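You operate a simulated robot arm through the tools that you are given. There is no shell and no other tool.

Carry out the task below with a simulated robot arm. There is one attempt and no reset: what you move stays moved.

TASK
Take the brown cap and put it on top of the pink adapter on the beige table. Fetch the grey cloth and set it on the second shelf from the bottom of the green rack. Take the silver segment and put it on the black table. Take the purple cloth from the black table and leave it on the grey plate. Push the orange drawer shut. Put the teal cloth on the beige table away on the free end of the short bench. Fetch the bar marked seventeen and set it on the labels table. Do these in any order.

Only the result counts: the job must be done as asked and must still hold three seconds after the hand-in. Knocking over, shifting, dropping, spilling or breaking anything else fails it. Lids that push on must go on centred and level and be pressed home; caps that screw on are set level and turned clockwise until they are tight. Flat cloth is picked up by pressing the open fingertips on it (5 to 10 N) and closing them slowly along it; thin cloth reads only 2 to 8 mm in the jaws.

THE ROBOT
A 6-joint arm with a fingered hand on a trunk, on a base that moves. Base frame: it is fixed to the floor where the robot stands at the start and does not move with it; the origin is under the middle of the robot, x ahead of it, y to its left, z up; the surface under the hand at the start is at about z = 0.8. Lengths are in m, angles in degrees, forces in N, time in s.
With the tool pointing down near the work surface it reaches from about 0.16 to 0.86 m from the robot's upright axis, wherever it stands. Its first joint turns from -166.0 to 166.0 degrees. Places, roughly: bar marked seventeen [10, 4.75, 0.75]; black table [-0.9, 3, 0.8]; brown cap (3x4x2 cm) [0.6, 0, 0.8]; free end of the short bench [5.7, 2.1, 0.8]; grey cloth (10x7x3 cm) [-1.2, 4.6, 0.8]; grey plate (30x22x1 cm) [-1.1, 3.4, 0.8]; labels table [8.8, 4.7, 0.8]; orange drawer [-0.6, 2.3, 0.6]; pink adapter (10x5x4 cm) [0.6, -0.2, 0.8]; purple cloth (10x7x3 cm) [-1.1, 3.1, 0.8]; second shelf of the green rack [-1.1, 1.4, 0.5]; silver segment (15x6x3 cm) [-0.9, 4.5, 0.8]; teal cloth (10x7x3 cm) [1.1, -0.1, 0.8]. Payload 5 kg.
The tool frame sits at the grasp point between the pads (the TCP): z along the fingers, y along the line on which they close. The tips reach 0.036 m beyond it. The gripper opens to 0.12 m; its body begins 0.042 m behind the TCP. The gripper is a hand of 4 fingers: y runs from the thumb to the fingers, the wrist lies at [-0.019, -0.123, -0.211] in the tool frame, and closing takes about 1.5 s.
Orientation is that of the tool frame in the base frame, as a unit quaternion [w, x, y, z]. With the fingers straight down and the wrist toward the robot, the tool's x, y and z point along [0, 1, 0], [1, 0, 0] and [0, 0, -1] of the base frame.

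THE INTERFACE
- The arm moves only by the tool apply_moves. Its argument "moves" is one flat list of numbers, 7 for each row, row after row: the gripper command, from -1 (shut) to 1 (fully open), values between in proportion, then the shift along the base's x, y, z in m, then the turn, a rotation vector about the base's x, y, z in degrees. In form: [fingers, tx, ty, tz, wx, wy, wz, fingers, tx, ty, tz, wx, wy, wz, ...]. A call has 1 to 20 rows; each row is the pose to reach, as a shift and turn from the pose commanded when the call began. Each row takes 0.2 s and may step no farther than 0.05 m and 8.6 degrees from the row before; otherwise, or with a gripper value out of range, the whole call is refused. A pose out of reach is approached as far as the arm can. The call stops where the force on the tool passes 40 N (or 10 N more than at its start, if that is more) or the arm is blocked; 0.2 s more then pass. Each finger travels about 0.045 m/s and halts on what it meets, pressing with about 29 N; the grip force reading is that of the motor and also rises with nothing between the fingers. The clock runs only during rows and for 0.2 s after the last one: add rows that repeat a pose to give the fingers time. The reply holds the time, the measured pose of the TCP, the force on the tool along the base axes, the opening and the grip force, in the units named above and with some noise, with the torque about the TCP (base axes, N m) and any sound that the robot's microphone picked up.
- Cameras (640 x 400 px; columns grow to the right, rows downward): "scene" is now at [0.1104, 0.0082, 1.6889]; the picture's right is [0.13, -0.99, 0.00], its down [-0.71, -0.09, -0.70] and it looks along [0.69, 0.09, -0.72] (base axes); focal length 287 px, centre (320, 200). "wrist" rides on the gripper at [0.073, -0.101, -0.142] in the tool frame; the picture's right is [-0.79, 0.29, -0.54], its down [-0.56, -0.70, 0.44] and it looks along [-0.25, 0.65, 0.71] (tool axes); focal length 280 px, centre (320, 200). There is no depth. A picture from a camera that has moved, and an enlarged one, comes with that camera's place and axes in the base frame and with its lens.
- camera(camera): a new picture of that camera. The clock stands still meanwhile.
- raise_lower(by): slides the trunk up (or, below 0, down) by that many m; the arm and the scene camera ride with it, the base frame stays. It gives what a move gives, with no picture.
- roll_base(legs): drives the robot by 1 to 6 legs, each [ahead, turn to the left] in m and degrees, along the robot's own axes; the way and the turn of a leg run together, so that a leg with both is an arc; at most 1.5 m and 180 degrees a leg. The arm and the cameras ride along, it lands a little off, and it stops where it bumps. It gives what a move gives.
- hand_shape(shape): the hand has 4 fingers and takes this shape, open, in about a second: jaw (thumb against the fingers, like two jaws); tri (thumb and two fingers); tip (a fingertip pinch); poke (one finger out to press); point (the index stretched); flat (the hand flat); cup (the hand cupped); fist (a fist). The gripper value then closes the fingers along that shape, each until it touches; the sizes above hold for jaw. It gives what a move gives, with no picture.
- turn_head(pan, tilt): turns the head with the scene camera to pan (to the left, within 86 degrees either way) and tilt (down, from -29 to 69), counted from straight ahead of the robot. It gives what a move gives.
- inspect(camera, box): a new picture of the part [left, top, right, bottom] of that camera's present view, enlarged. The clock stands still meanwhile.
- job_done(): hands the job in; it is judged then, once.

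Places have to be worked out from the pictures, the camera data and where the tool is seen. Open the gripper and draw the arm clear of the work before you hand the job in, unless the task says otherwise.

The tools are called after "Call:" as a command line: name --argument value ..., lists and objects as JSON in quotes. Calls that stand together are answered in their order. apply_moves: Moves the arm, as the interface text tells. Its arguments: {"type":"object","properties":{"moves":{"type":"array","items":{"type":"number"}}},"required":["moves"]} The other tools are called the same way: raise_lower (by) moves the trunk up or down; hand_shape (shape) gives the hand a shape; roll_base (legs) drives the base; turn_head (pan, tilt) turns the head that bears the scene camera; camera (camera) takes a picture; inspect (camera, box) takes an enlarged picture of a part of a camera's view; job_done () hands the job in.

At the start:

```text
t: 0.0
position: [0.7061, 0.1025, 1.0954]
orientation: [0.001, 0.707, 0.707, 0.0]
force: [-0.4, -0.5, 0.2]
moment: [-0.01, -0.01, -0.03]
grip_width: 0.1196
gripper_force: 0.0
shape: jaw
trunk travel left (down, up): [-0.7, 0.14]
robot x, y, heading: [-0.0001, 0.0005, -0.1]
head pan, tilt (commanded): [7.4, 45.8]
```

scene: 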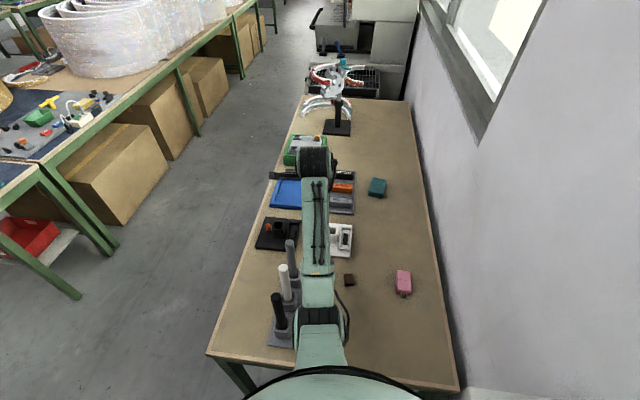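
wrist: 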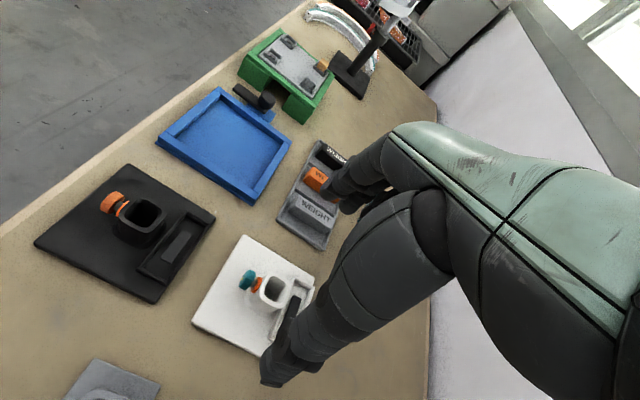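

I start by looking closer at the brown cap and the pink adapter from the scene camera.

Call:
inspect --camera "scene" --box '[320, 240, 448, 320]'

Call:
inspect --camera "scene" --box '[340, 160, 420, 210]'

```text
5.00 times, centred on (384, 280) of scene
camera zoom: at [0.1104, 0.0082, 1.6889], right [0.13, -0.99, 0.0], down [-0.71, -0.09, -0.7], along [0.69, 0.09, -0.72], focal length 1437 px, centre (0, -200)
```

zoom: 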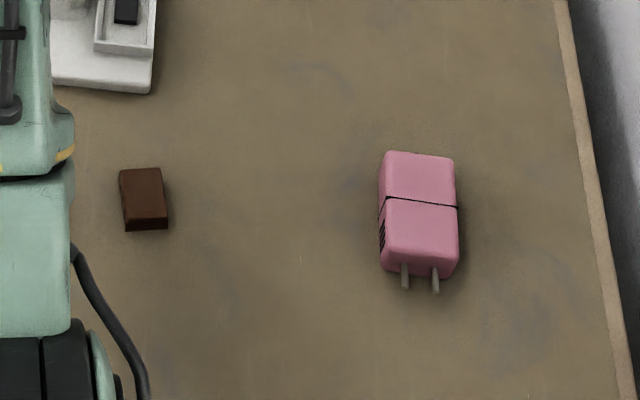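

```text
8.00 times, centred on (380, 185) of scene
camera zoom: at [0.1104, 0.0082, 1.6889], right [0.13, -0.99, 0.0], down [-0.71, -0.09, -0.7], along [0.69, 0.09, -0.72], focal length 2298 px, centre (-160, 320)
```

zoom: 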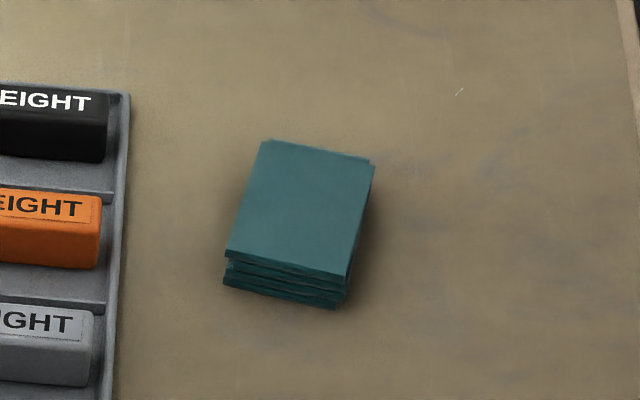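

The cap, adapter and folded teal cloth are plain. I look around with the head to learn the room before moving anything.

Call:
turn_head --pan 60 --tilt 15

Call:
camera --camera "scene"

Call:
turn_head --pan 86 --tilt 15

Call:
camera --camera "scene"

Call:
turn_head --pan 15 --tilt 10

Call:
camera --camera "scene"

```text
t: 1.2
position: [0.7074, 0.1043, 1.0959]
orientation: [0.0, 0.707, 0.707, 0.0]
force: [0.4, 0.5, 0.7]
moment: [-0.02, 0.0, 0.03]
grip_width: 0.1195
gripper_force: 0.1
shape: jaw
trunk travel left (down, up): [-0.7, 0.14]
robot x, y, heading: [-0.0038, -0.0035, -0.3]
head pan, tilt (commanded): [60.0, 15.0]
```

```text
taken
camera scene: at [0.0772, 0.0786, 1.7368], right [0.87, -0.5, 0.0], down [-0.13, -0.22, -0.97], along [0.48, 0.84, -0.26], focal length 287 px, centre (320, 200)
```

scene: 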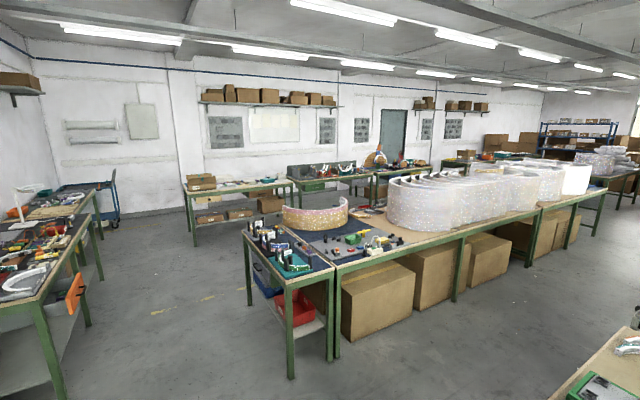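

```text
t: 2.1
position: [0.7074, 0.1035, 1.0964]
orientation: [0.0, 0.707, 0.707, 0.0]
force: [0.0, -0.6, -1.2]
moment: [-0.01, -0.01, 0.01]
grip_width: 0.1195
gripper_force: 0.0
shape: jaw
trunk travel left (down, up): [-0.7, 0.14]
robot x, y, heading: [0.0048, -0.0029, 0.1]
head pan, tilt (commanded): [85.9, 15.0]
```

```text
taken
camera scene: at [0.0372, 0.0909, 1.7369], right [1.0, -0.07, 0.0], down [-0.02, -0.26, -0.97], along [0.07, 0.96, -0.26], focal length 287 px, centre (320, 200)
```

scene: 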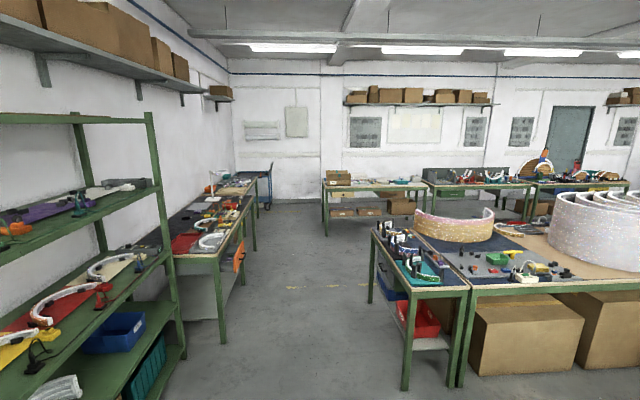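

```text
t: 3.5
position: [0.7082, 0.103, 1.0954]
orientation: [0.001, 0.707, 0.707, 0.0]
force: [0.8, -0.7, 0.2]
moment: [0.02, 0.03, -0.02]
grip_width: 0.1196
gripper_force: 0.1
shape: jaw
trunk travel left (down, up): [-0.7, 0.14]
robot x, y, heading: [0.0008, -0.0022, 0.1]
head pan, tilt (commanded): [15.0, 10.0]
```

```text
taken
camera scene: at [0.1202, 0.0219, 1.745], right [0.26, -0.97, 0.0], down [-0.17, -0.05, -0.98], along [0.95, 0.26, -0.17], focal length 287 px, centre (320, 200)
```

scene: 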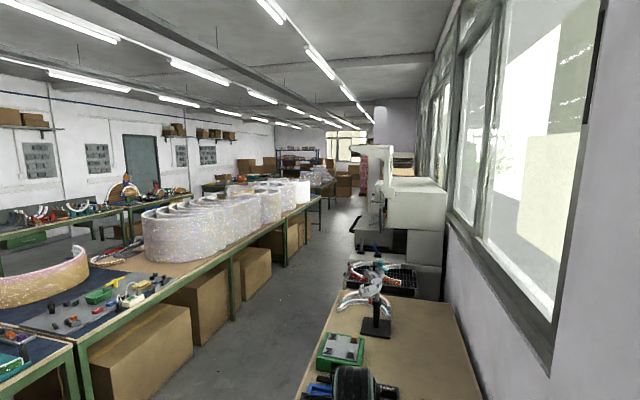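

The surroundings are mapped roughly: green rack and black table to my left rear, long bench along the left. First the cap: I bring the open hand above it (I judge it at about [0.598, -0.025, 0.81]) and look with both cameras.

Call:
apply_moves --moves '[1, -0.022, -0.0256, -0.02, 0, 0, 0, 1, -0.044, -0.0512, -0.04, 0, 0, 0, 1, -0.066, -0.0768, -0.06, 0, 0, 0, 1, -0.088, -0.1024, -0.08, 0, 0, 0, 1, -0.11, -0.128, -0.1, 0, 0, 0, 0.2, -0.11, -0.128, -0.1, 0, 0, 0, 0.2, -0.11, -0.128, -0.1, 0, 0, 0, 0.2, -0.11, -0.128, -0.1, 0, 0, 0]'

Call:
turn_head --pan -5 --tilt 55

Call:
camera --camera "wrist"

Call:
camera --camera "scene"

```text
t: 5.3
position: [0.5974, -0.0255, 0.9972]
orientation: [0.0, 0.707, 0.707, 0.0]
force: [-1.2, 0.1, -0.8]
moment: [0.0, 0.02, 0.01]
grip_width: 0.0725
gripper_force: 0.1
shape: jaw
trunk travel left (down, up): [-0.7, 0.14]
robot x, y, heading: [-0.0014, 0.0009, -0.1]
head pan, tilt (commanded): [15.0, 10.0]
```

```text
t: 6.5
position: [0.5975, -0.0247, 0.9961]
orientation: [0.0, 0.707, 0.707, 0.0]
force: [-0.6, -0.4, 0.4]
moment: [0.01, 0.03, 0.0]
grip_width: 0.0724
gripper_force: 0.0
shape: jaw
trunk travel left (down, up): [-0.7, 0.14]
robot x, y, heading: [0.0012, -0.0005, -0.3]
head pan, tilt (commanded): [-5.0, 55.0]
```

```text
taken
camera wrist: at [0.4959, 0.0474, 1.1382], right [0.29, -0.79, 0.54], down [-0.7, -0.56, -0.44], along [0.65, -0.25, -0.71], focal length 280 px, centre (320, 200)
```

wrist: 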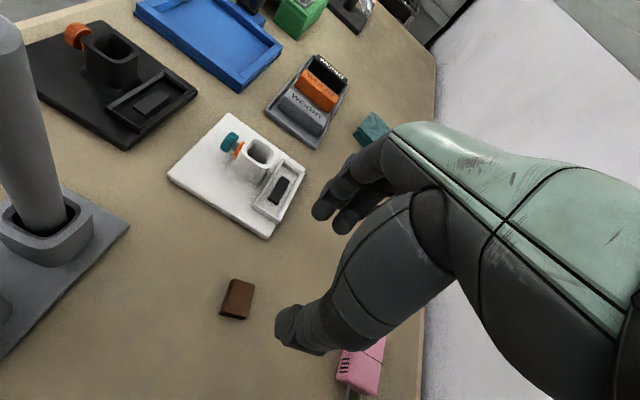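

```text
taken
camera scene: at [0.1023, -0.0085, 1.6767], right [-0.09, -1.0, 0.0], down [-0.82, 0.07, -0.57], along [0.57, -0.05, -0.82], focal length 287 px, centre (320, 200)
```

scene: 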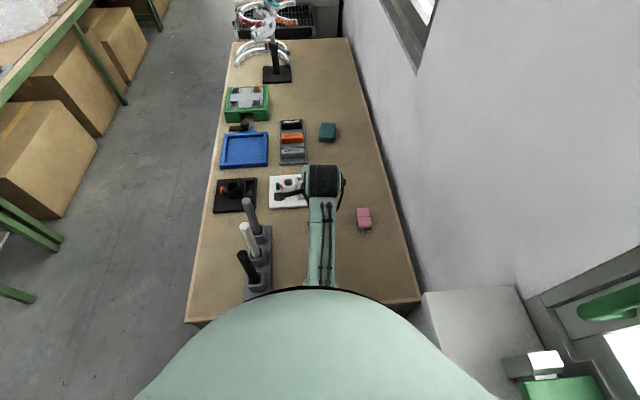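

The cap is visible from the wrist camera; I zoom on it to refine its place and orientation.

Call:
inspect --camera "wrist" --box '[190, 250, 350, 350]'

Call:
inspect --camera "wrist" --box '[280, 300, 440, 400]'

Call:
inspect --camera "scene" --box '[270, 160, 398, 240]'

```text
4.00 times, centred on (270, 300) of wrist
camera zoom: at [0.4959, 0.0474, 1.1382], right [0.29, -0.79, 0.54], down [-0.7, -0.56, -0.44], along [0.65, -0.25, -0.71], focal length 1122 px, centre (520, -200)
```

zoom: 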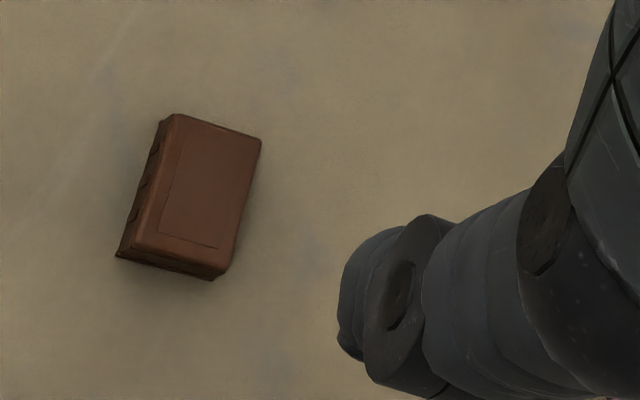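

```text
4.00 times, centred on (360, 350) of wrist
camera zoom: at [0.4959, 0.0474, 1.1382], right [0.29, -0.79, 0.54], down [-0.7, -0.56, -0.44], along [0.65, -0.25, -0.71], focal length 1122 px, centre (160, -400)
```

zoom: 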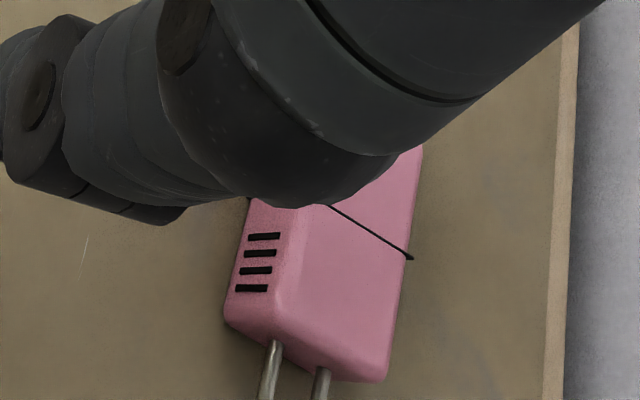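

```text
5.00 times, centred on (334, 200) of scene
camera zoom: at [0.1023, -0.0085, 1.6767], right [-0.09, -1.0, 0.0], down [-0.82, 0.07, -0.57], along [0.57, -0.05, -0.82], focal length 1437 px, centre (250, 200)
```

zoom: 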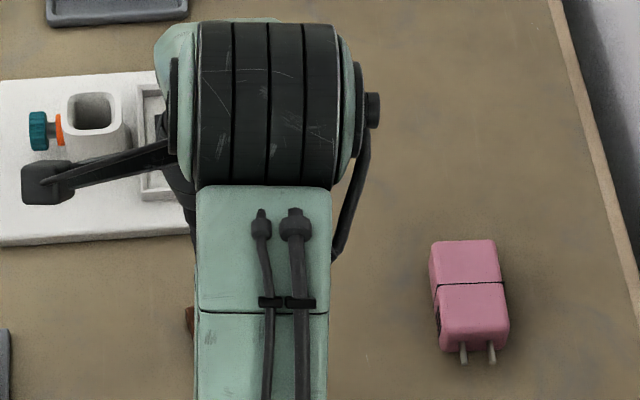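

Cap centre refined to about [0.597, -0.022], long side turned about 12.5° from x. I turn the hand to match and descend so the tips end a few mm above the table.

Call:
apply_moves --moves '[0.2, 0, 0.001, -0.03, 0, 0, 6, 0.2, 0, 0.002, -0.06, 0, 0, 12.5, 0.2, 0, 0.002, -0.09, 0, 0, 12.5, 0.2, 0, 0.002, -0.12, 0, 0, 12.5, 0.2, 0, 0.002, -0.14, 0, 0, 12.5, 0.2, 0, 0.002, -0.154, 0, 0, 12.5, 0.2, 0, 0.002, -0.154, 0, 0, 12.5]'

Call:
camera --camera "wrist"

```text
t: 8.1
position: [0.5984, -0.0234, 0.8425]
orientation: [0.0, 0.627, 0.779, 0.001]
force: [-0.5, -0.4, -0.1]
moment: [0.01, -0.01, 0.01]
grip_width: 0.0723
gripper_force: 0.1
shape: jaw
trunk travel left (down, up): [-0.7, 0.14]
robot x, y, heading: [0.001, -0.0002, -0.2]
head pan, tilt (commanded): [-5.0, 55.0]
```

```text
taken
camera wrist: at [0.483, 0.0261, 0.9835], right [0.45, -0.71, 0.54], down [-0.56, -0.7, -0.44], along [0.69, -0.1, -0.71], focal length 280 px, centre (320, 200)
```

wrist: 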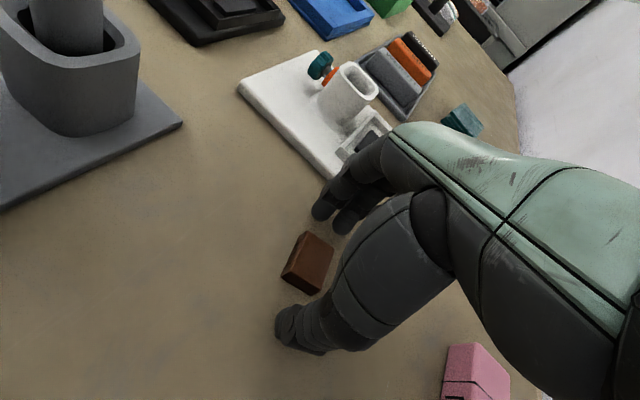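

The cap sits between the thumb and the fingers, centred on the tips. I close the fingers.

Call:
apply_moves --moves '[0, 0, 0, 0, 0, 0, 0, -0.3, 0, 0, 0, 0, 0, 0, -0.6, 0, 0, 0, 0, 0, 0, -1, 0, 0, 0, 0, 0, 0, -1, 0, 0, 0, 0, 0, 0, -1, 0, 0, 0, 0, 0, 0]'

Call:
inspect --camera "wrist" --box '[240, 160, 400, 360]'

```text
t: 9.5
position: [0.5981, -0.0228, 0.8426]
orientation: [0.0, 0.626, 0.78, 0.0]
force: [-0.1, 0.0, -0.6]
moment: [0.0, 0.0, -0.01]
grip_width: 0.0333
gripper_force: 29.1
shape: jaw
trunk travel left (down, up): [-0.7, 0.14]
robot x, y, heading: [0.0005, 0.0018, -0.2]
head pan, tilt (commanded): [-5.0, 55.0]
```

```text
2.00 times, centred on (320, 260) of wrist
camera zoom: at [0.483, 0.0262, 0.9837], right [0.45, -0.71, 0.54], down [-0.56, -0.7, -0.44], along [0.69, -0.1, -0.71], focal length 561 px, centre (320, 80)
```

zoom: 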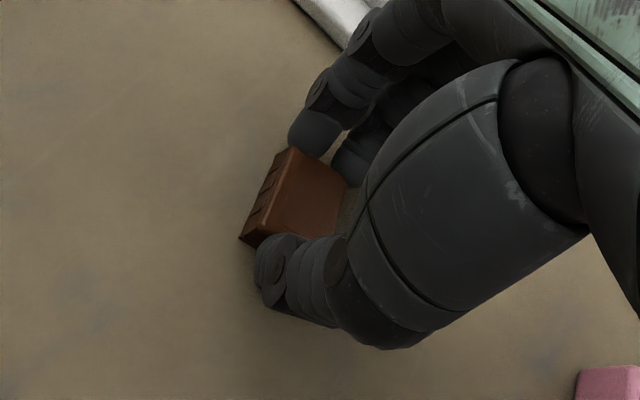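

The cap is held (width 33 mm, 29 N). I lift it straight up and check that it came along.

Call:
apply_moves --moves '[-1, 0, 0, 0.02, 0, 0, 0, -1, 0, 0, 0.05, 0, 0, 0, -1, 0, 0, 0.09, 0, 0, 0, -1, 0, 0, 0.12, 0, 0, 0, -1, 0, 0, 0.12, 0, 0, 0]'

Call:
camera --camera "wrist"

```text
t: 10.7
position: [0.5969, -0.0231, 0.9618]
orientation: [0.0, 0.626, 0.78, 0.0]
force: [-1.5, 0.4, -0.5]
moment: [0.02, 0.03, 0.02]
grip_width: 0.0329
gripper_force: 28.8
shape: jaw
trunk travel left (down, up): [-0.7, 0.14]
robot x, y, heading: [-0.0032, 0.0024, -0.0]
head pan, tilt (commanded): [-5.0, 55.0]
```

```text
taken
camera wrist: at [0.4827, 0.0252, 1.1036], right [0.45, -0.71, 0.54], down [-0.56, -0.7, -0.44], along [0.69, -0.1, -0.71], focal length 280 px, centre (320, 200)
```

wrist: 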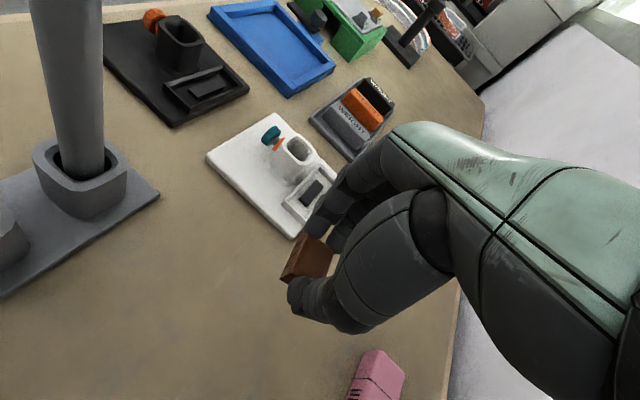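

The cap is in the hand. The adapter's top centre works out at about [0.600, -0.204], turned about -4°; I carry the cap above it at a safe height and turn it to match.

Call:
apply_moves --moves '[-1, 0.001, -0.04, 0, 0, 0, -4, -1, 0.001, -0.08, 0, 0, 0, -8, -1, 0.002, -0.12, 0, 0, 0, -12, -1, 0.003, -0.16, 0, 0, 0, -16, -1, 0.003, -0.181, 0, 0, 0, -16.5, -1, 0.003, -0.181, -0.03, 0, 0, -16.5, -1, 0.003, -0.181, -0.045, 0, 0, -16.5, -1, 0.003, -0.181, -0.045, 0, 0, -16.5]'

Call:
camera --camera "wrist"

Call:
inspect --camera "scene" --box '[290, 160, 418, 240]'

```text
t: 12.5
position: [0.6001, -0.2053, 0.9161]
orientation: [0.0, 0.731, 0.682, 0.001]
force: [0.3, -1.1, -0.2]
moment: [0.01, -0.01, -0.01]
grip_width: 0.0329
gripper_force: 29.0
shape: jaw
trunk travel left (down, up): [-0.7, 0.14]
robot x, y, heading: [0.0045, 0.0013, 0.1]
head pan, tilt (commanded): [-5.0, 55.0]
```

```text
taken
camera wrist: at [0.5045, -0.1253, 1.0577], right [0.23, -0.81, 0.54], down [-0.74, -0.51, -0.44], along [0.63, -0.3, -0.71], focal length 280 px, centre (320, 200)
```

wrist: 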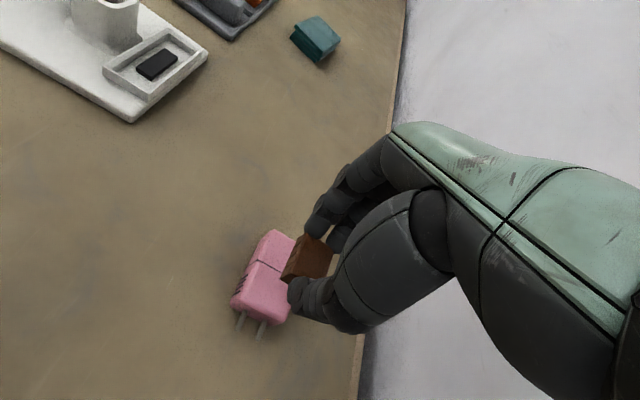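

```text
5.00 times, centred on (354, 200) of scene
camera zoom: at [0.1021, -0.0086, 1.6766], right [-0.09, -1.0, 0.0], down [-0.82, 0.07, -0.57], along [0.57, -0.05, -0.82], focal length 1437 px, centre (150, 200)
```

zoom: 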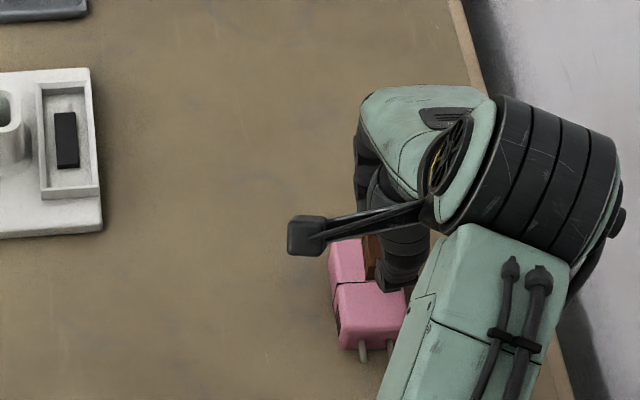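

The adapter and the held cap are both in the wrist view; I zoom to verify alignment before lowering.

Call:
inspect --camera "wrist" --box '[210, 200, 370, 360]'

```text
2.50 times, centred on (290, 280) of wrist
camera zoom: at [0.5045, -0.1253, 1.0577], right [0.23, -0.81, 0.54], down [-0.74, -0.51, -0.44], along [0.63, -0.3, -0.71], focal length 701 px, centre (395, 0)
```

zoom: 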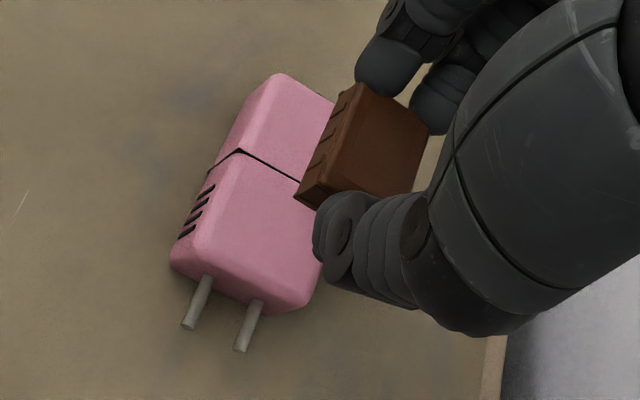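

Adapter top centre confirmed near [0.602, -0.203]. I lower the cap in small steps until contact with the adapter's top (expected at TCP z≈0.882).

Call:
apply_moves --moves '[-1, 0.001, 0.002, -0.015, 0, 0, 0, -1, 0.001, 0.002, -0.025, 0, 0, 0, -1, 0.001, 0.002, -0.028, 0, 0, 0, -1, 0.001, 0.002, -0.03, 0, 0, 0, -1, 0.001, 0.002, -0.032, 0, 0, 0, -1, 0.001, 0.002, -0.033, 0, 0, 0]'

Call:
inspect --camera "wrist" --box '[210, 200, 370, 360]'

```text
t: 13.9
position: [0.6012, -0.2028, 0.8841]
orientation: [0.0, 0.731, 0.682, 0.0]
force: [0.0, -0.5, 0.4]
moment: [0.02, 0.01, 0.01]
grip_width: 0.0329
gripper_force: 28.9
shape: jaw
trunk travel left (down, up): [-0.7, 0.14]
robot x, y, heading: [-0.0006, -0.0012, 0.1]
head pan, tilt (commanded): [-5.0, 55.0]
```

```text
2.50 times, centred on (290, 280) of wrist
camera zoom: at [0.5051, -0.1229, 1.0251], right [0.23, -0.81, 0.54], down [-0.74, -0.51, -0.44], along [0.63, -0.3, -0.71], focal length 701 px, centre (395, 0)
```

zoom: 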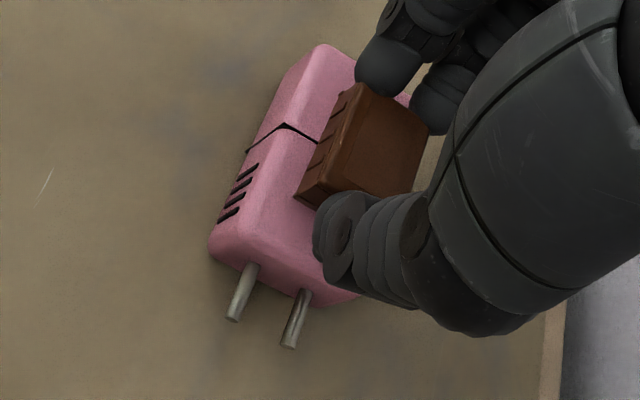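

No contact yet at 0.884; I continue down in 1 mm steps.

Call:
apply_moves --moves '[-1, 0, 0, -0.001, 0, 0, 0, -1, 0, 0, -0.002, 0, 0, 0, -1, 0, 0, -0.003, 0, 0, 0, -1, 0, 0, -0.004, 0, 0, 0, -1, 0, 0, -0.005, 0, 0, 0]'

```text
t: 15.1
position: [0.6009, -0.2025, 0.8788]
orientation: [0.001, 0.731, 0.682, 0.0]
force: [0.1, -0.5, 0.2]
moment: [0.0, -0.01, -0.04]
grip_width: 0.0328
gripper_force: 29.3
shape: jaw
trunk travel left (down, up): [-0.7, 0.14]
robot x, y, heading: [-0.0005, 0.0014, 0.1]
head pan, tilt (commanded): [-5.0, 55.0]
```

Still free at 0.879; the adapter must be a bit lower than 4 cm. I continue in 1 mm steps.

Call:
apply_moves --moves '[-1, 0, 0, -0.001, 0, 0, 0, -1, 0, 0, -0.002, 0, 0, 0, -1, 0, 0, -0.003, 0, 0, 0, -1, 0, 0, -0.004, 0, 0, 0]'

Call:
inspect --camera "wrist" --box '[210, 200, 370, 360]'

```text
t: 16.1
position: [0.6007, -0.2013, 0.8744]
orientation: [0.0, 0.732, 0.682, 0.0]
force: [0.1, -0.6, 0.9]
moment: [0.0, 0.03, 0.02]
grip_width: 0.0331
gripper_force: 29.0
shape: jaw
trunk travel left (down, up): [-0.7, 0.14]
robot x, y, heading: [0.0002, -0.0015, 0.1]
head pan, tilt (commanded): [-5.0, 55.0]
```

```text
2.50 times, centred on (290, 280) of wrist
camera zoom: at [0.505, -0.1226, 1.0164], right [0.23, -0.81, 0.54], down [-0.74, -0.51, -0.44], along [0.63, -0.3, -0.71], focal length 701 px, centre (395, 0)
```

zoom: 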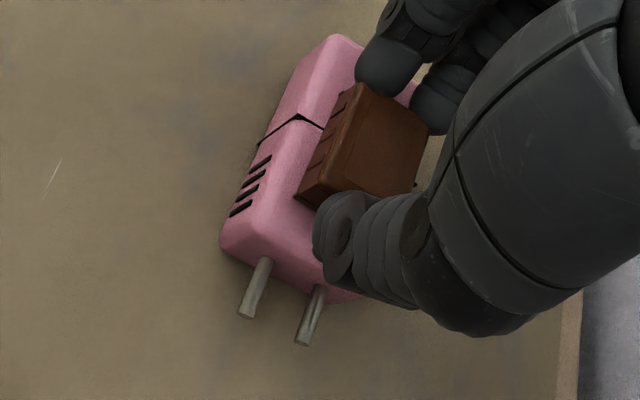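

I keep lowering by 1 mm steps; the force guard will stop it on contact.

Call:
apply_moves --moves '[-1, 0, 0, -0.001, 0, 0, 0, -1, 0, 0, -0.002, 0, 0, 0, -1, 0, 0, -0.003, 0, 0, 0, -1, 0, 0, -0.004, 0, 0, 0]'

Call:
inspect --camera "wrist" --box '[210, 200, 370, 360]'

```text
t: 17.1
position: [0.6008, -0.2017, 0.8729]
orientation: [0.002, 0.732, 0.682, 0.001]
force: [-0.3, 0.2, 9.9]
moment: [-0.04, -0.14, -0.03]
grip_width: 0.0332
gripper_force: 29.5
shape: jaw
trunk travel left (down, up): [-0.7, 0.14]
robot x, y, heading: [-0.0007, 0.0014, 0.2]
head pan, tilt (commanded): [-5.0, 55.0]
```

```text
2.50 times, centred on (290, 280) of wrist
camera zoom: at [0.5044, -0.1225, 1.0138], right [0.23, -0.81, 0.54], down [-0.74, -0.51, -0.45], along [0.64, -0.3, -0.71], focal length 701 px, centre (395, 0)
```

zoom: 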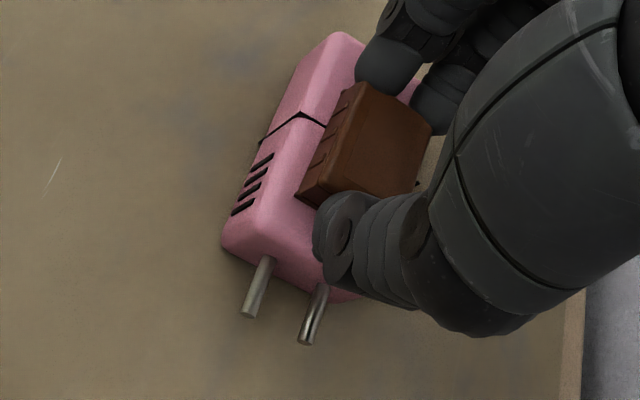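

Contact (about 10 N) at TCP z 0.873, so the adapter is ~3 cm high and its centre recomputes to about [0.606, -0.205]. I lift 4 mm, shift to centre it, and set down again lightly.

Call:
apply_moves --moves '[-1, 0, 0, 0.003, 0, 0, 0, -1, 0, 0, 0.006, 0, 0, 0, -1, 0.0045, -0.0035, 0.006, 0, 0, 0, -1, 0.0045, -0.0035, 0.004, 0, 0, 0, -1, 0.0045, -0.0035, 0.003, 0, 0, 0, -1, 0.0045, -0.0035, 0.002, 0, 0, 0, -1, 0.0045, -0.0035, 0.001, 0, 0, 0]'

Call:
inspect --camera "wrist" --box '[210, 200, 370, 360]'

```text
t: 18.7
position: [0.6053, -0.2055, 0.8738]
orientation: [0.0, 0.731, 0.682, 0.0]
force: [-1.2, 0.1, 7.2]
moment: [0.01, -0.1, -0.01]
grip_width: 0.0333
gripper_force: 29.1
shape: jaw
trunk travel left (down, up): [-0.7, 0.14]
robot x, y, heading: [0.0001, 0.0035, 0.3]
head pan, tilt (commanded): [-5.0, 55.0]
```

```text
2.50 times, centred on (290, 280) of wrist
camera zoom: at [0.5092, -0.1264, 1.0142], right [0.23, -0.81, 0.54], down [-0.74, -0.51, -0.44], along [0.64, -0.3, -0.71], focal length 701 px, centre (395, 0)
```

zoom: 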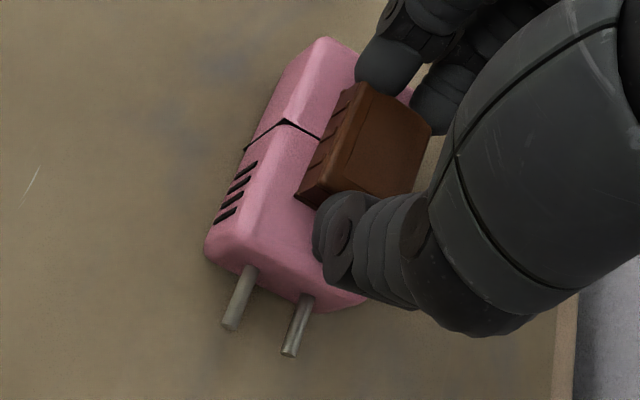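

The cap rests on the adapter (7 N). I relieve the press by about a millimetre, open the fingers, and lift straight up.

Call:
apply_moves --moves '[-1, 0, 0, 0.001, 0, 0, 0, -0.3, 0, 0, 0.001, 0, 0, 0, -0.1, 0, 0, 0.001, 0, 0, 0, 0.1, 0, 0, 0.001, 0, 0, 0, 0.1, 0, 0, 0.001, 0, 0, 0, 0.1, 0, 0, 0.02, 0, 0, 0, 0.1, 0, 0, 0.06, 0, 0, 0, 0.1, 0, 0, 0.11, 0, 0, 0, 0.1, 0, 0, 0.15, 0, 0, 0]'

Call:
camera --camera "wrist"

```text
t: 20.7
position: [0.6046, -0.2055, 1.0212]
orientation: [0.0, 0.731, 0.682, -0.001]
force: [-0.3, -0.7, -0.6]
moment: [0.02, 0.01, -0.01]
grip_width: 0.0653
gripper_force: 0.0
shape: jaw
trunk travel left (down, up): [-0.7, 0.14]
robot x, y, heading: [0.0009, -0.0006, -0.2]
head pan, tilt (commanded): [-5.0, 55.0]
```

```text
taken
camera wrist: at [0.5092, -0.1264, 1.1633], right [0.23, -0.81, 0.54], down [-0.74, -0.51, -0.44], along [0.63, -0.3, -0.71], focal length 280 px, centre (320, 200)
```

wrist: 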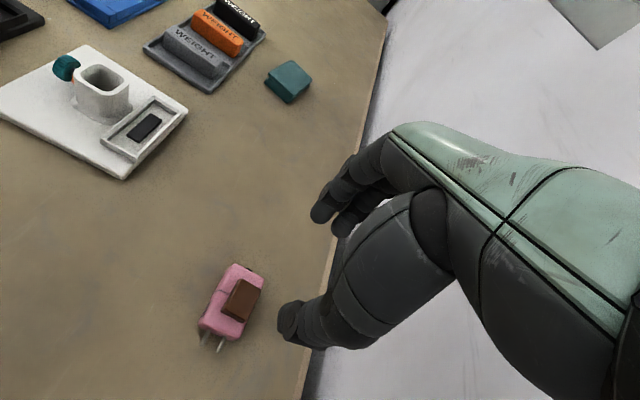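

Call:
inspect --camera "wrist" --box '[180, 250, 290, 360]'

```text
3.64 times, centred on (235, 305) of wrist
camera zoom: at [0.5092, -0.1264, 1.1633], right [0.23, -0.81, 0.54], down [-0.74, -0.51, -0.44], along [0.63, -0.3, -0.71], focal length 1020 px, centre (629, -182)
```

zoom: 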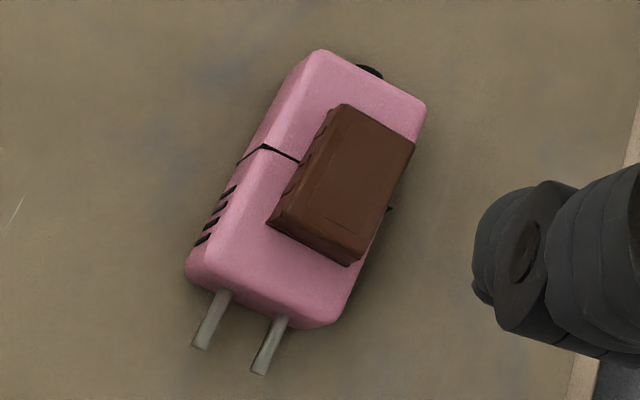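

The cap sits level and well centred on the adapter. I raise and tuck the arm for driving.

Call:
apply_moves --moves '[0.1, 0, 0, 0.045, 0, 0, 0, 0.1, 0, 0, 0.09, 0, 0, 0, 0.1, -0.01, 0.01, 0.135, 0, 0, 4, 0.1, -0.04, 0.04, 0.16, 0, 0, 4, 0.1, -0.07, 0.07, 0.18, 0, 0, 4, 0.1, -0.1, 0.1, 0.18, 0, 0, 4, 0.1, -0.13, 0.13, 0.18, 0, 0, 4, 0.1, -0.16, 0.16, 0.18, 0, 0, 4, 0.1, -0.19, 0.19, 0.18, 0, 0, 4, 0.1, -0.22, 0.205, 0.18, 0, 0, 4, 0.1, -0.26, 0.205, 0.18, 0, 0, 4]'

Call:
turn_head --pan 0 --tilt 69

Call:
camera --camera "scene"

Call:
camera --camera "wrist"

```text
t: 23.1
position: [0.4694, -0.0291, 1.0918]
orientation: [0.001, 0.707, 0.707, 0.0]
force: [-0.4, -0.3, -0.1]
moment: [-0.02, 0.01, -0.01]
grip_width: 0.0656
gripper_force: 0.0
shape: jaw
out of reach, approached as far as the arm can: row 4, 5, 6, 7, 8, 9, 10, 11
trunk travel left (down, up): [-0.7, 0.14]
robot x, y, heading: [-0.0009, -0.001, 0.1]
head pan, tilt (commanded): [-5.0, 55.0]
```

```text
t: 23.8
position: [0.4702, -0.0303, 1.0909]
orientation: [0.001, 0.707, 0.707, 0.002]
force: [0.0, 0.4, -0.2]
moment: [-0.01, 0.02, -0.02]
grip_width: 0.0657
gripper_force: 0.1
shape: jaw
trunk travel left (down, up): [-0.7, 0.14]
robot x, y, heading: [0.0002, 0.0013, 0.0]
head pan, tilt (commanded): [0.0, 68.8]
```

```text
taken
camera scene: at [0.0864, -0.0023, 1.6612], right [0.0, -1.0, 0.0], down [-0.93, 0.0, -0.36], along [0.36, 0.0, -0.93], focal length 287 px, centre (320, 200)
```

scene: 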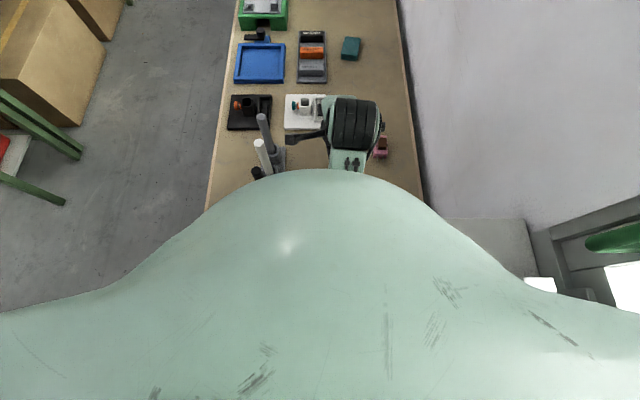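

```text
taken
camera wrist: at [0.3683, 0.0433, 1.2322], right [0.29, -0.79, 0.54], down [-0.7, -0.56, -0.44], along [0.66, -0.25, -0.71], focal length 280 px, centre (320, 200)
```

wrist: 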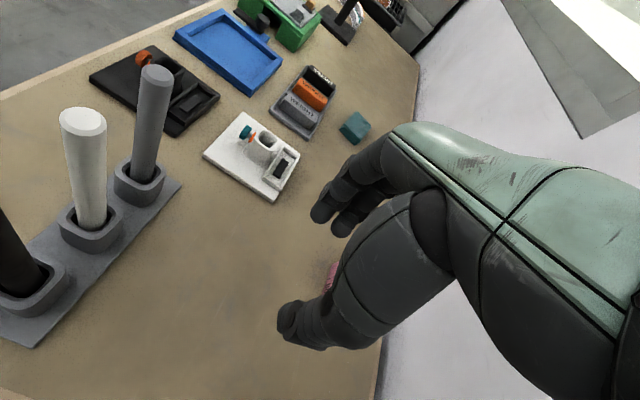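

The arm stopped at [0.47, -0.03, 1.09], compact enough. I raise the trunk a little for clearance, back off the table and turn left toward the black table aisle.

Call:
raise_lower --by 0.1

Call:
turn_head --pan 86 --tilt 40

Call:
camera --camera "scene"

```text
t: 25.1
position: [0.4715, -0.0296, 1.1898]
orientation: [0.002, 0.707, 0.707, 0.002]
force: [1.0, -0.2, 0.2]
moment: [0.03, 0.02, -0.01]
grip_width: 0.066
gripper_force: 0.1
shape: jaw
trunk travel left (down, up): [-0.8, 0.04]
robot x, y, heading: [0.0015, 0.002, -0.1]
head pan, tilt (commanded): [0.0, 68.8]
```

```text
t: 26.8
position: [0.4708, -0.0296, 1.1901]
orientation: [0.001, 0.707, 0.707, 0.0]
force: [-0.9, -1.2, 0.0]
moment: [0.01, 0.01, -0.01]
grip_width: 0.0658
gripper_force: 0.1
shape: jaw
trunk travel left (down, up): [-0.8, 0.04]
robot x, y, heading: [-0.0038, 0.0044, 0.1]
head pan, tilt (commanded): [85.9, 40.0]
```

```text
taken
camera scene: at [0.0365, 0.0825, 1.7973], right [1.0, -0.07, 0.0], down [-0.05, -0.64, -0.77], along [0.05, 0.76, -0.64], focal length 287 px, centre (320, 200)
```

scene: 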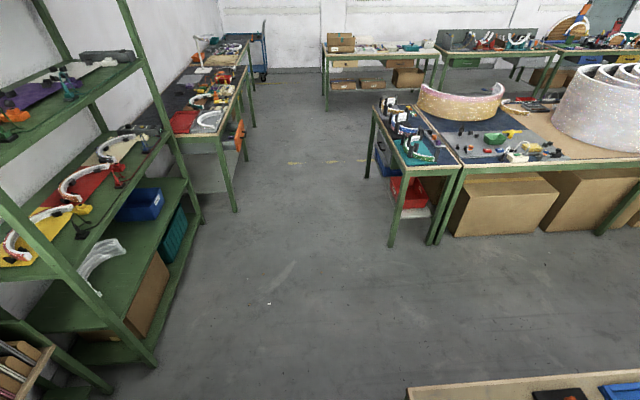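

The way to the left is open floor. I back up slightly, turn left 90° and drive into the aisle to about y = 1.0.

Call:
roll_base --legs '[[-0.15, 0], [0, 90]]'

Call:
turn_head --pan 0 --tilt 30

Call:
camera --camera "scene"

```text
t: 32.7
position: [-0.1175, 0.4695, 1.1913]
orientation: [0.0, 0.004, 1.0, 0.001]
force: [0.4, -0.1, 0.8]
moment: [0.0, 0.0, 0.02]
grip_width: 0.066
gripper_force: 0.1
shape: jaw
trunk travel left (down, up): [-0.8, 0.04]
robot x, y, heading: [-0.1487, -0.0018, 89.7]
head pan, tilt (commanded): [85.9, 40.0]
```

```text
t: 34.3
position: [-0.1196, 0.4704, 1.1917]
orientation: [0.0, 0.005, 1.0, 0.001]
force: [-0.2, -0.2, -0.7]
moment: [-0.02, -0.02, -0.01]
grip_width: 0.0658
gripper_force: 0.0
shape: jaw
trunk travel left (down, up): [-0.8, 0.04]
robot x, y, heading: [-0.1501, -0.0023, 89.5]
head pan, tilt (commanded): [0.0, 30.0]
```

```text
taken
camera scene: at [-0.15, 0.1182, 1.8126], right [1.0, -0.01, 0.0], down [0.0, -0.5, -0.87], along [0.01, 0.87, -0.5], focal length 287 px, centre (320, 200)
```

scene: 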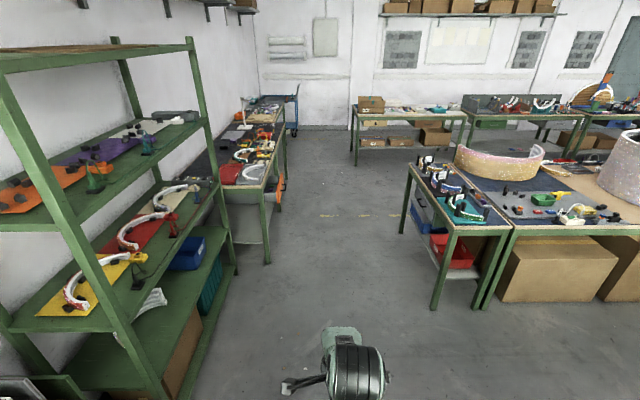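

Drive readings are accurate. The open orange drawer sticks out of the black table's aisle side near y≈2.4; I drive up the aisle to about [0.05, 2.3].

Call:
roll_base --legs '[[0, -4.5], [1.2, 0], [1.1, 0]]'

Call:
turn_head --pan 75 --tilt 40

Call:
camera --camera "scene"

Call:
turn_head --pan 20 --tilt 35

Call:
camera --camera "scene"

```text
t: 47.3
position: [0.1182, 2.7517, 1.1914]
orientation: [0.0, 0.045, 0.999, 0.002]
force: [0.7, 1.0, 0.0]
moment: [-0.01, 0.0, 0.04]
grip_width: 0.066
gripper_force: 0.0
shape: jaw
trunk travel left (down, up): [-0.8, 0.04]
robot x, y, heading: [0.0501, 2.2827, 85.0]
head pan, tilt (commanded): [0.0, 30.0]
```

```text
t: 48.7
position: [0.1186, 2.7509, 1.1902]
orientation: [0.0, 0.044, 0.999, 0.002]
force: [0.6, 0.1, -0.4]
moment: [0.01, 0.0, -0.02]
grip_width: 0.0658
gripper_force: 0.1
shape: jaw
trunk travel left (down, up): [-0.8, 0.04]
robot x, y, heading: [0.0489, 2.2836, 85.0]
head pan, tilt (commanded): [75.0, 40.0]
```

```text
taken
camera scene: at [-0.0286, 2.3423, 1.7973], right [0.34, 0.94, 0.0], down [0.6, -0.22, -0.77], along [-0.72, 0.26, -0.64], focal length 287 px, centre (320, 200)
```

scene: 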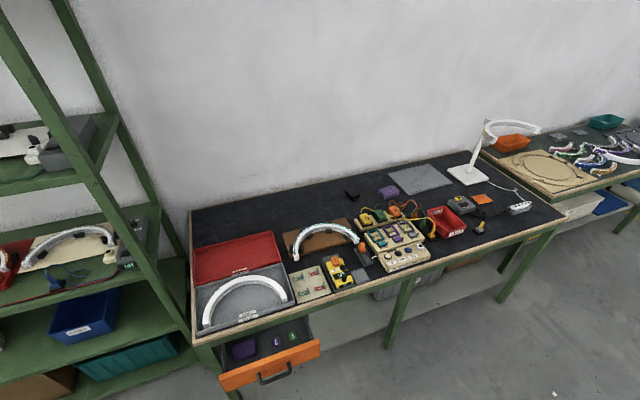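

```text
t: 50.0
position: [0.1189, 2.7506, 1.1907]
orientation: [0.0, 0.044, 0.999, 0.003]
force: [0.1, -0.2, 0.0]
moment: [0.02, 0.0, 0.02]
grip_width: 0.0658
gripper_force: 0.0
shape: jaw
trunk travel left (down, up): [-0.8, 0.04]
robot x, y, heading: [0.052, 2.285, 85.0]
head pan, tilt (commanded): [20.0, 35.0]
```

```text
taken
camera scene: at [0.0285, 2.3981, 1.8049], right [0.97, 0.26, 0.0], down [0.15, -0.55, -0.82], along [-0.21, 0.79, -0.57], focal length 287 px, centre (320, 200)
```

scene: 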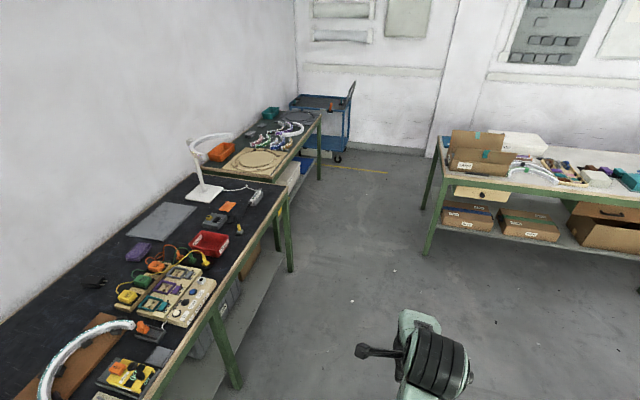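

I see the whole black table: front edge x≈-0.59, drawer front about x≈-0.49 (y 2.13–2.51), purple cloth near [-1.07, 3.13] and the grey plate near [-1.11, 3.36]. I turn to face the drawer and look closely.

Call:
roll_base --legs '[[0, 95]]'

Call:
turn_head --pan 0 --tilt 60

Call:
camera --camera "scene"

Call:
camera --camera "wrist"

```text
t: 55.1
position: [-0.4207, 2.3211, 1.1902]
orientation: [-0.001, -0.702, 0.712, 0.001]
force: [1.0, 0.7, -0.4]
moment: [-0.01, 0.03, 0.02]
grip_width: 0.0658
gripper_force: 0.0
shape: jaw
trunk travel left (down, up): [-0.8, 0.04]
robot x, y, heading: [0.0467, 2.2885, 179.3]
head pan, tilt (commanded): [20.0, 35.0]
```

```text
t: 56.0
position: [-0.4223, 2.321, 1.1909]
orientation: [-0.001, -0.702, 0.712, 0.001]
force: [0.5, 0.8, 0.0]
moment: [0.01, -0.01, 0.03]
grip_width: 0.0656
gripper_force: 0.0
shape: jaw
trunk travel left (down, up): [-0.8, 0.04]
robot x, y, heading: [0.0502, 2.2858, 179.1]
head pan, tilt (commanded): [0.0, 60.0]
```

```text
taken
camera scene: at [-0.0482, 2.2844, 1.7706], right [0.01, 1.0, 0.0], down [0.87, -0.01, -0.5], along [-0.5, 0.01, -0.87], focal length 287 px, centre (320, 200)
```

scene: 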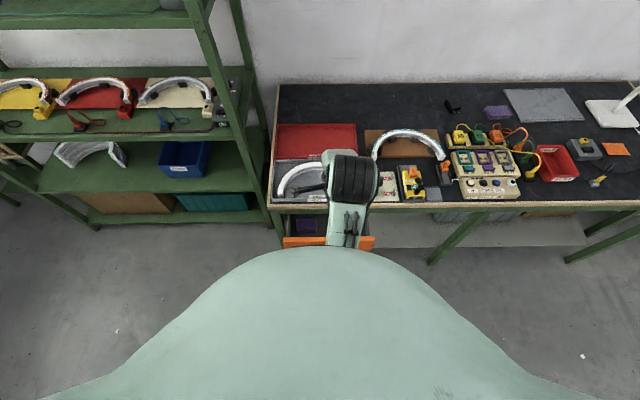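

```text
taken
camera wrist: at [-0.321, 2.2466, 1.3323], right [-0.28, 0.79, 0.54], down [0.71, 0.55, -0.44], along [-0.65, 0.26, -0.71], focal length 280 px, centre (320, 200)
```

wrist: 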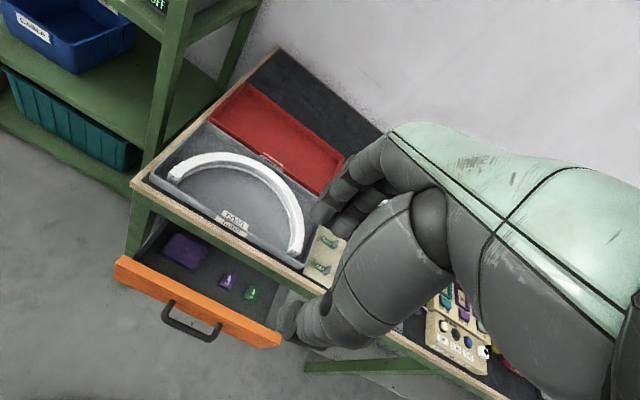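

I zoom the wrist view on the drawer front and its handle to fix heights.

Call:
inspect --camera "wrist" --box '[90, 210, 330, 360]'

Call:
inspect --camera "scene" --box '[250, 120, 410, 260]'

```text
2.67 times, centred on (210, 285) of wrist
camera zoom: at [-0.321, 2.2466, 1.3323], right [-0.28, 0.79, 0.54], down [0.71, 0.55, -0.44], along [-0.65, 0.26, -0.71], focal length 748 px, centre (613, -27)
```

zoom: 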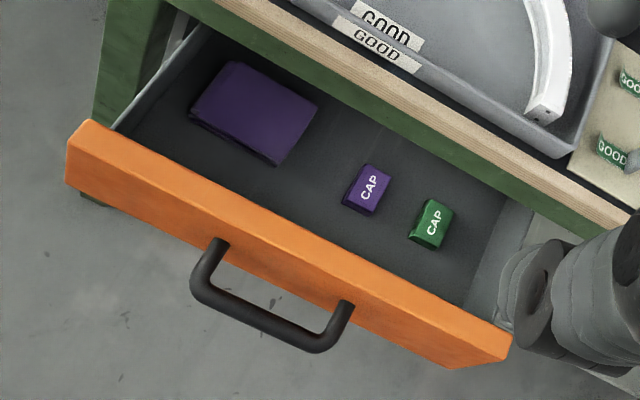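

```text
2.86 times, centred on (330, 190) of scene
camera zoom: at [-0.0482, 2.2844, 1.7706], right [0.01, 1.0, 0.0], down [0.87, -0.01, -0.5], along [-0.5, 0.01, -0.87], focal length 821 px, centre (291, 229)
```

zoom: 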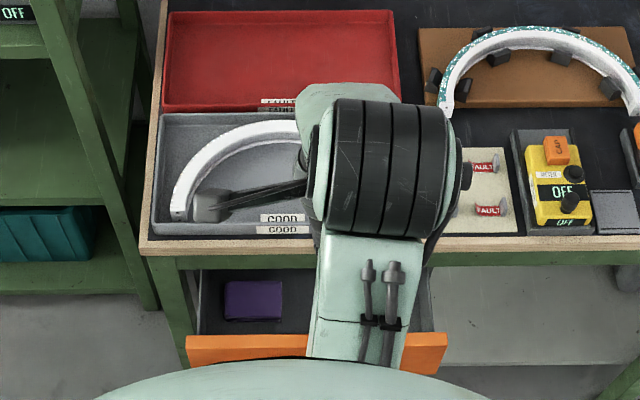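

The drawer front spans about z 0.50–0.65 with its handle around z 0.55, y 2.27–2.40. I first retract the hand toward me so it is clear of the drawer before lowering the trunk.

Call:
apply_moves --moves '[-0.2, 0.02, 0, -0.02, 0, 0, 0, -0.5, 0.04, 0, -0.05, 0, 0, 0, -0.8, 0.07, 0, -0.08, 0, 0, 0, -1, 0.1, 0, -0.1, 0, 0, 0, -1, 0.13, 0, -0.12, 0, 0, 0]'

```text
t: 57.3
position: [-0.3879, 2.3547, 1.1209]
orientation: [-0.045, -0.701, 0.706, 0.092]
force: [0.5, 0.0, 0.4]
moment: [0.02, 0.06, -0.01]
grip_width: 0.0
gripper_force: 28.9
shape: jaw
out of reach, approached as far as the arm can: row 1, 2, 3, 4, 5
trunk travel left (down, up): [-0.8, 0.04]
robot x, y, heading: [0.0517, 2.2889, 179.4]
head pan, tilt (commanded): [0.0, 60.0]
stopped in row 5: the arm was blocked; the commanded pose is now the measured one
```

The arm was at the limit of its tucked reach and stopped slightly pitched. I lower it first, where there is more room, then draw back.

Call:
apply_moves --moves '[-1, 0, -0.01, -0.03, 0, 0, 0, -1, 0, -0.02, -0.06, 2, 0, 0, -1, 0.01, -0.03, -0.09, 4, 0, 0, -1, 0.02, -0.04, -0.12, 4, 0, 0, -1, 0.04, -0.05, -0.14, 4, 0, 0]'

Call:
camera --camera "wrist"

```text
t: 58.1
position: [-0.4528, 2.335, 1.0928]
orientation: [-0.068, -0.689, 0.698, 0.183]
force: [-0.4, -0.3, 0.2]
moment: [0.02, -0.02, 0.0]
grip_width: 0.0
gripper_force: 28.3
shape: jaw
trunk travel left (down, up): [-0.8, 0.04]
robot x, y, heading: [0.0488, 2.2873, 179.2]
head pan, tilt (commanded): [0.0, 60.0]
stopped in row 4: the arm was blocked; the commanded pose is now the measured one
```

```text
taken
camera wrist: at [-0.3116, 2.2407, 1.1763], right [-0.05, 0.69, 0.73], down [0.53, 0.64, -0.56], along [-0.85, 0.36, -0.39], focal length 280 px, centre (320, 200)
```

wrist: 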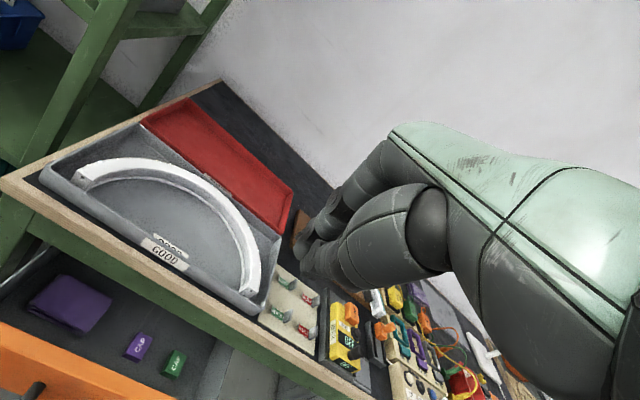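

The arm jams against its own body when tucked closer. I back the base away from the drawer by 0.15 m (about 0.45 m remains behind me to the small table), so the hand can be lowered in the free aisle.

Call:
roll_base --legs '[[-0.15, 0]]'

Call:
apply_moves --moves '[-1, -0.01, 0, 0.01, 0, -4, 0, -1, -0.02, -0.01, 0.01, 4, -8, 0, -1, -0.03, -0.02, 0.01, 8, -14, 0, -1, -0.04, -0.03, 0.01, 9, -20, 0]'

Call:
camera --camera "wrist"

```text
t: 59.6
position: [-0.3028, 2.3335, 1.0888]
orientation: [-0.067, -0.689, 0.699, 0.181]
force: [0.9, 0.5, 0.9]
moment: [0.01, 0.02, 0.01]
grip_width: 0.0
gripper_force: 28.8
shape: jaw
trunk travel left (down, up): [-0.8, 0.04]
robot x, y, heading: [0.2, 2.2841, 179.2]
head pan, tilt (commanded): [0.0, 60.0]
```

```text
t: 60.6
position: [-0.3386, 2.3033, 1.1005]
orientation: [-0.108, 0.713, -0.684, -0.113]
force: [-0.8, 0.1, 0.2]
moment: [-0.02, -0.04, -0.03]
grip_width: 0.0001
gripper_force: 29.4
shape: jaw
trunk travel left (down, up): [-0.8, 0.04]
robot x, y, heading: [0.1983, 2.2858, 179.5]
head pan, tilt (commanded): [0.0, 60.0]
```

```text
taken
camera wrist: at [-0.2337, 2.1943, 1.2126], right [-0.31, 0.57, 0.76], down [0.67, 0.7, -0.25], along [-0.67, 0.43, -0.6], focal length 280 px, centre (320, 200)
```

wrist: 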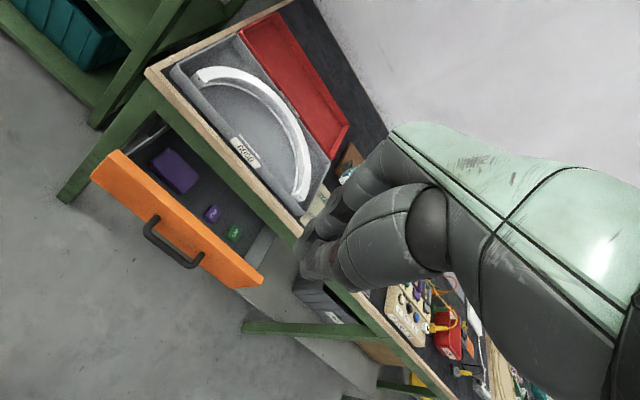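

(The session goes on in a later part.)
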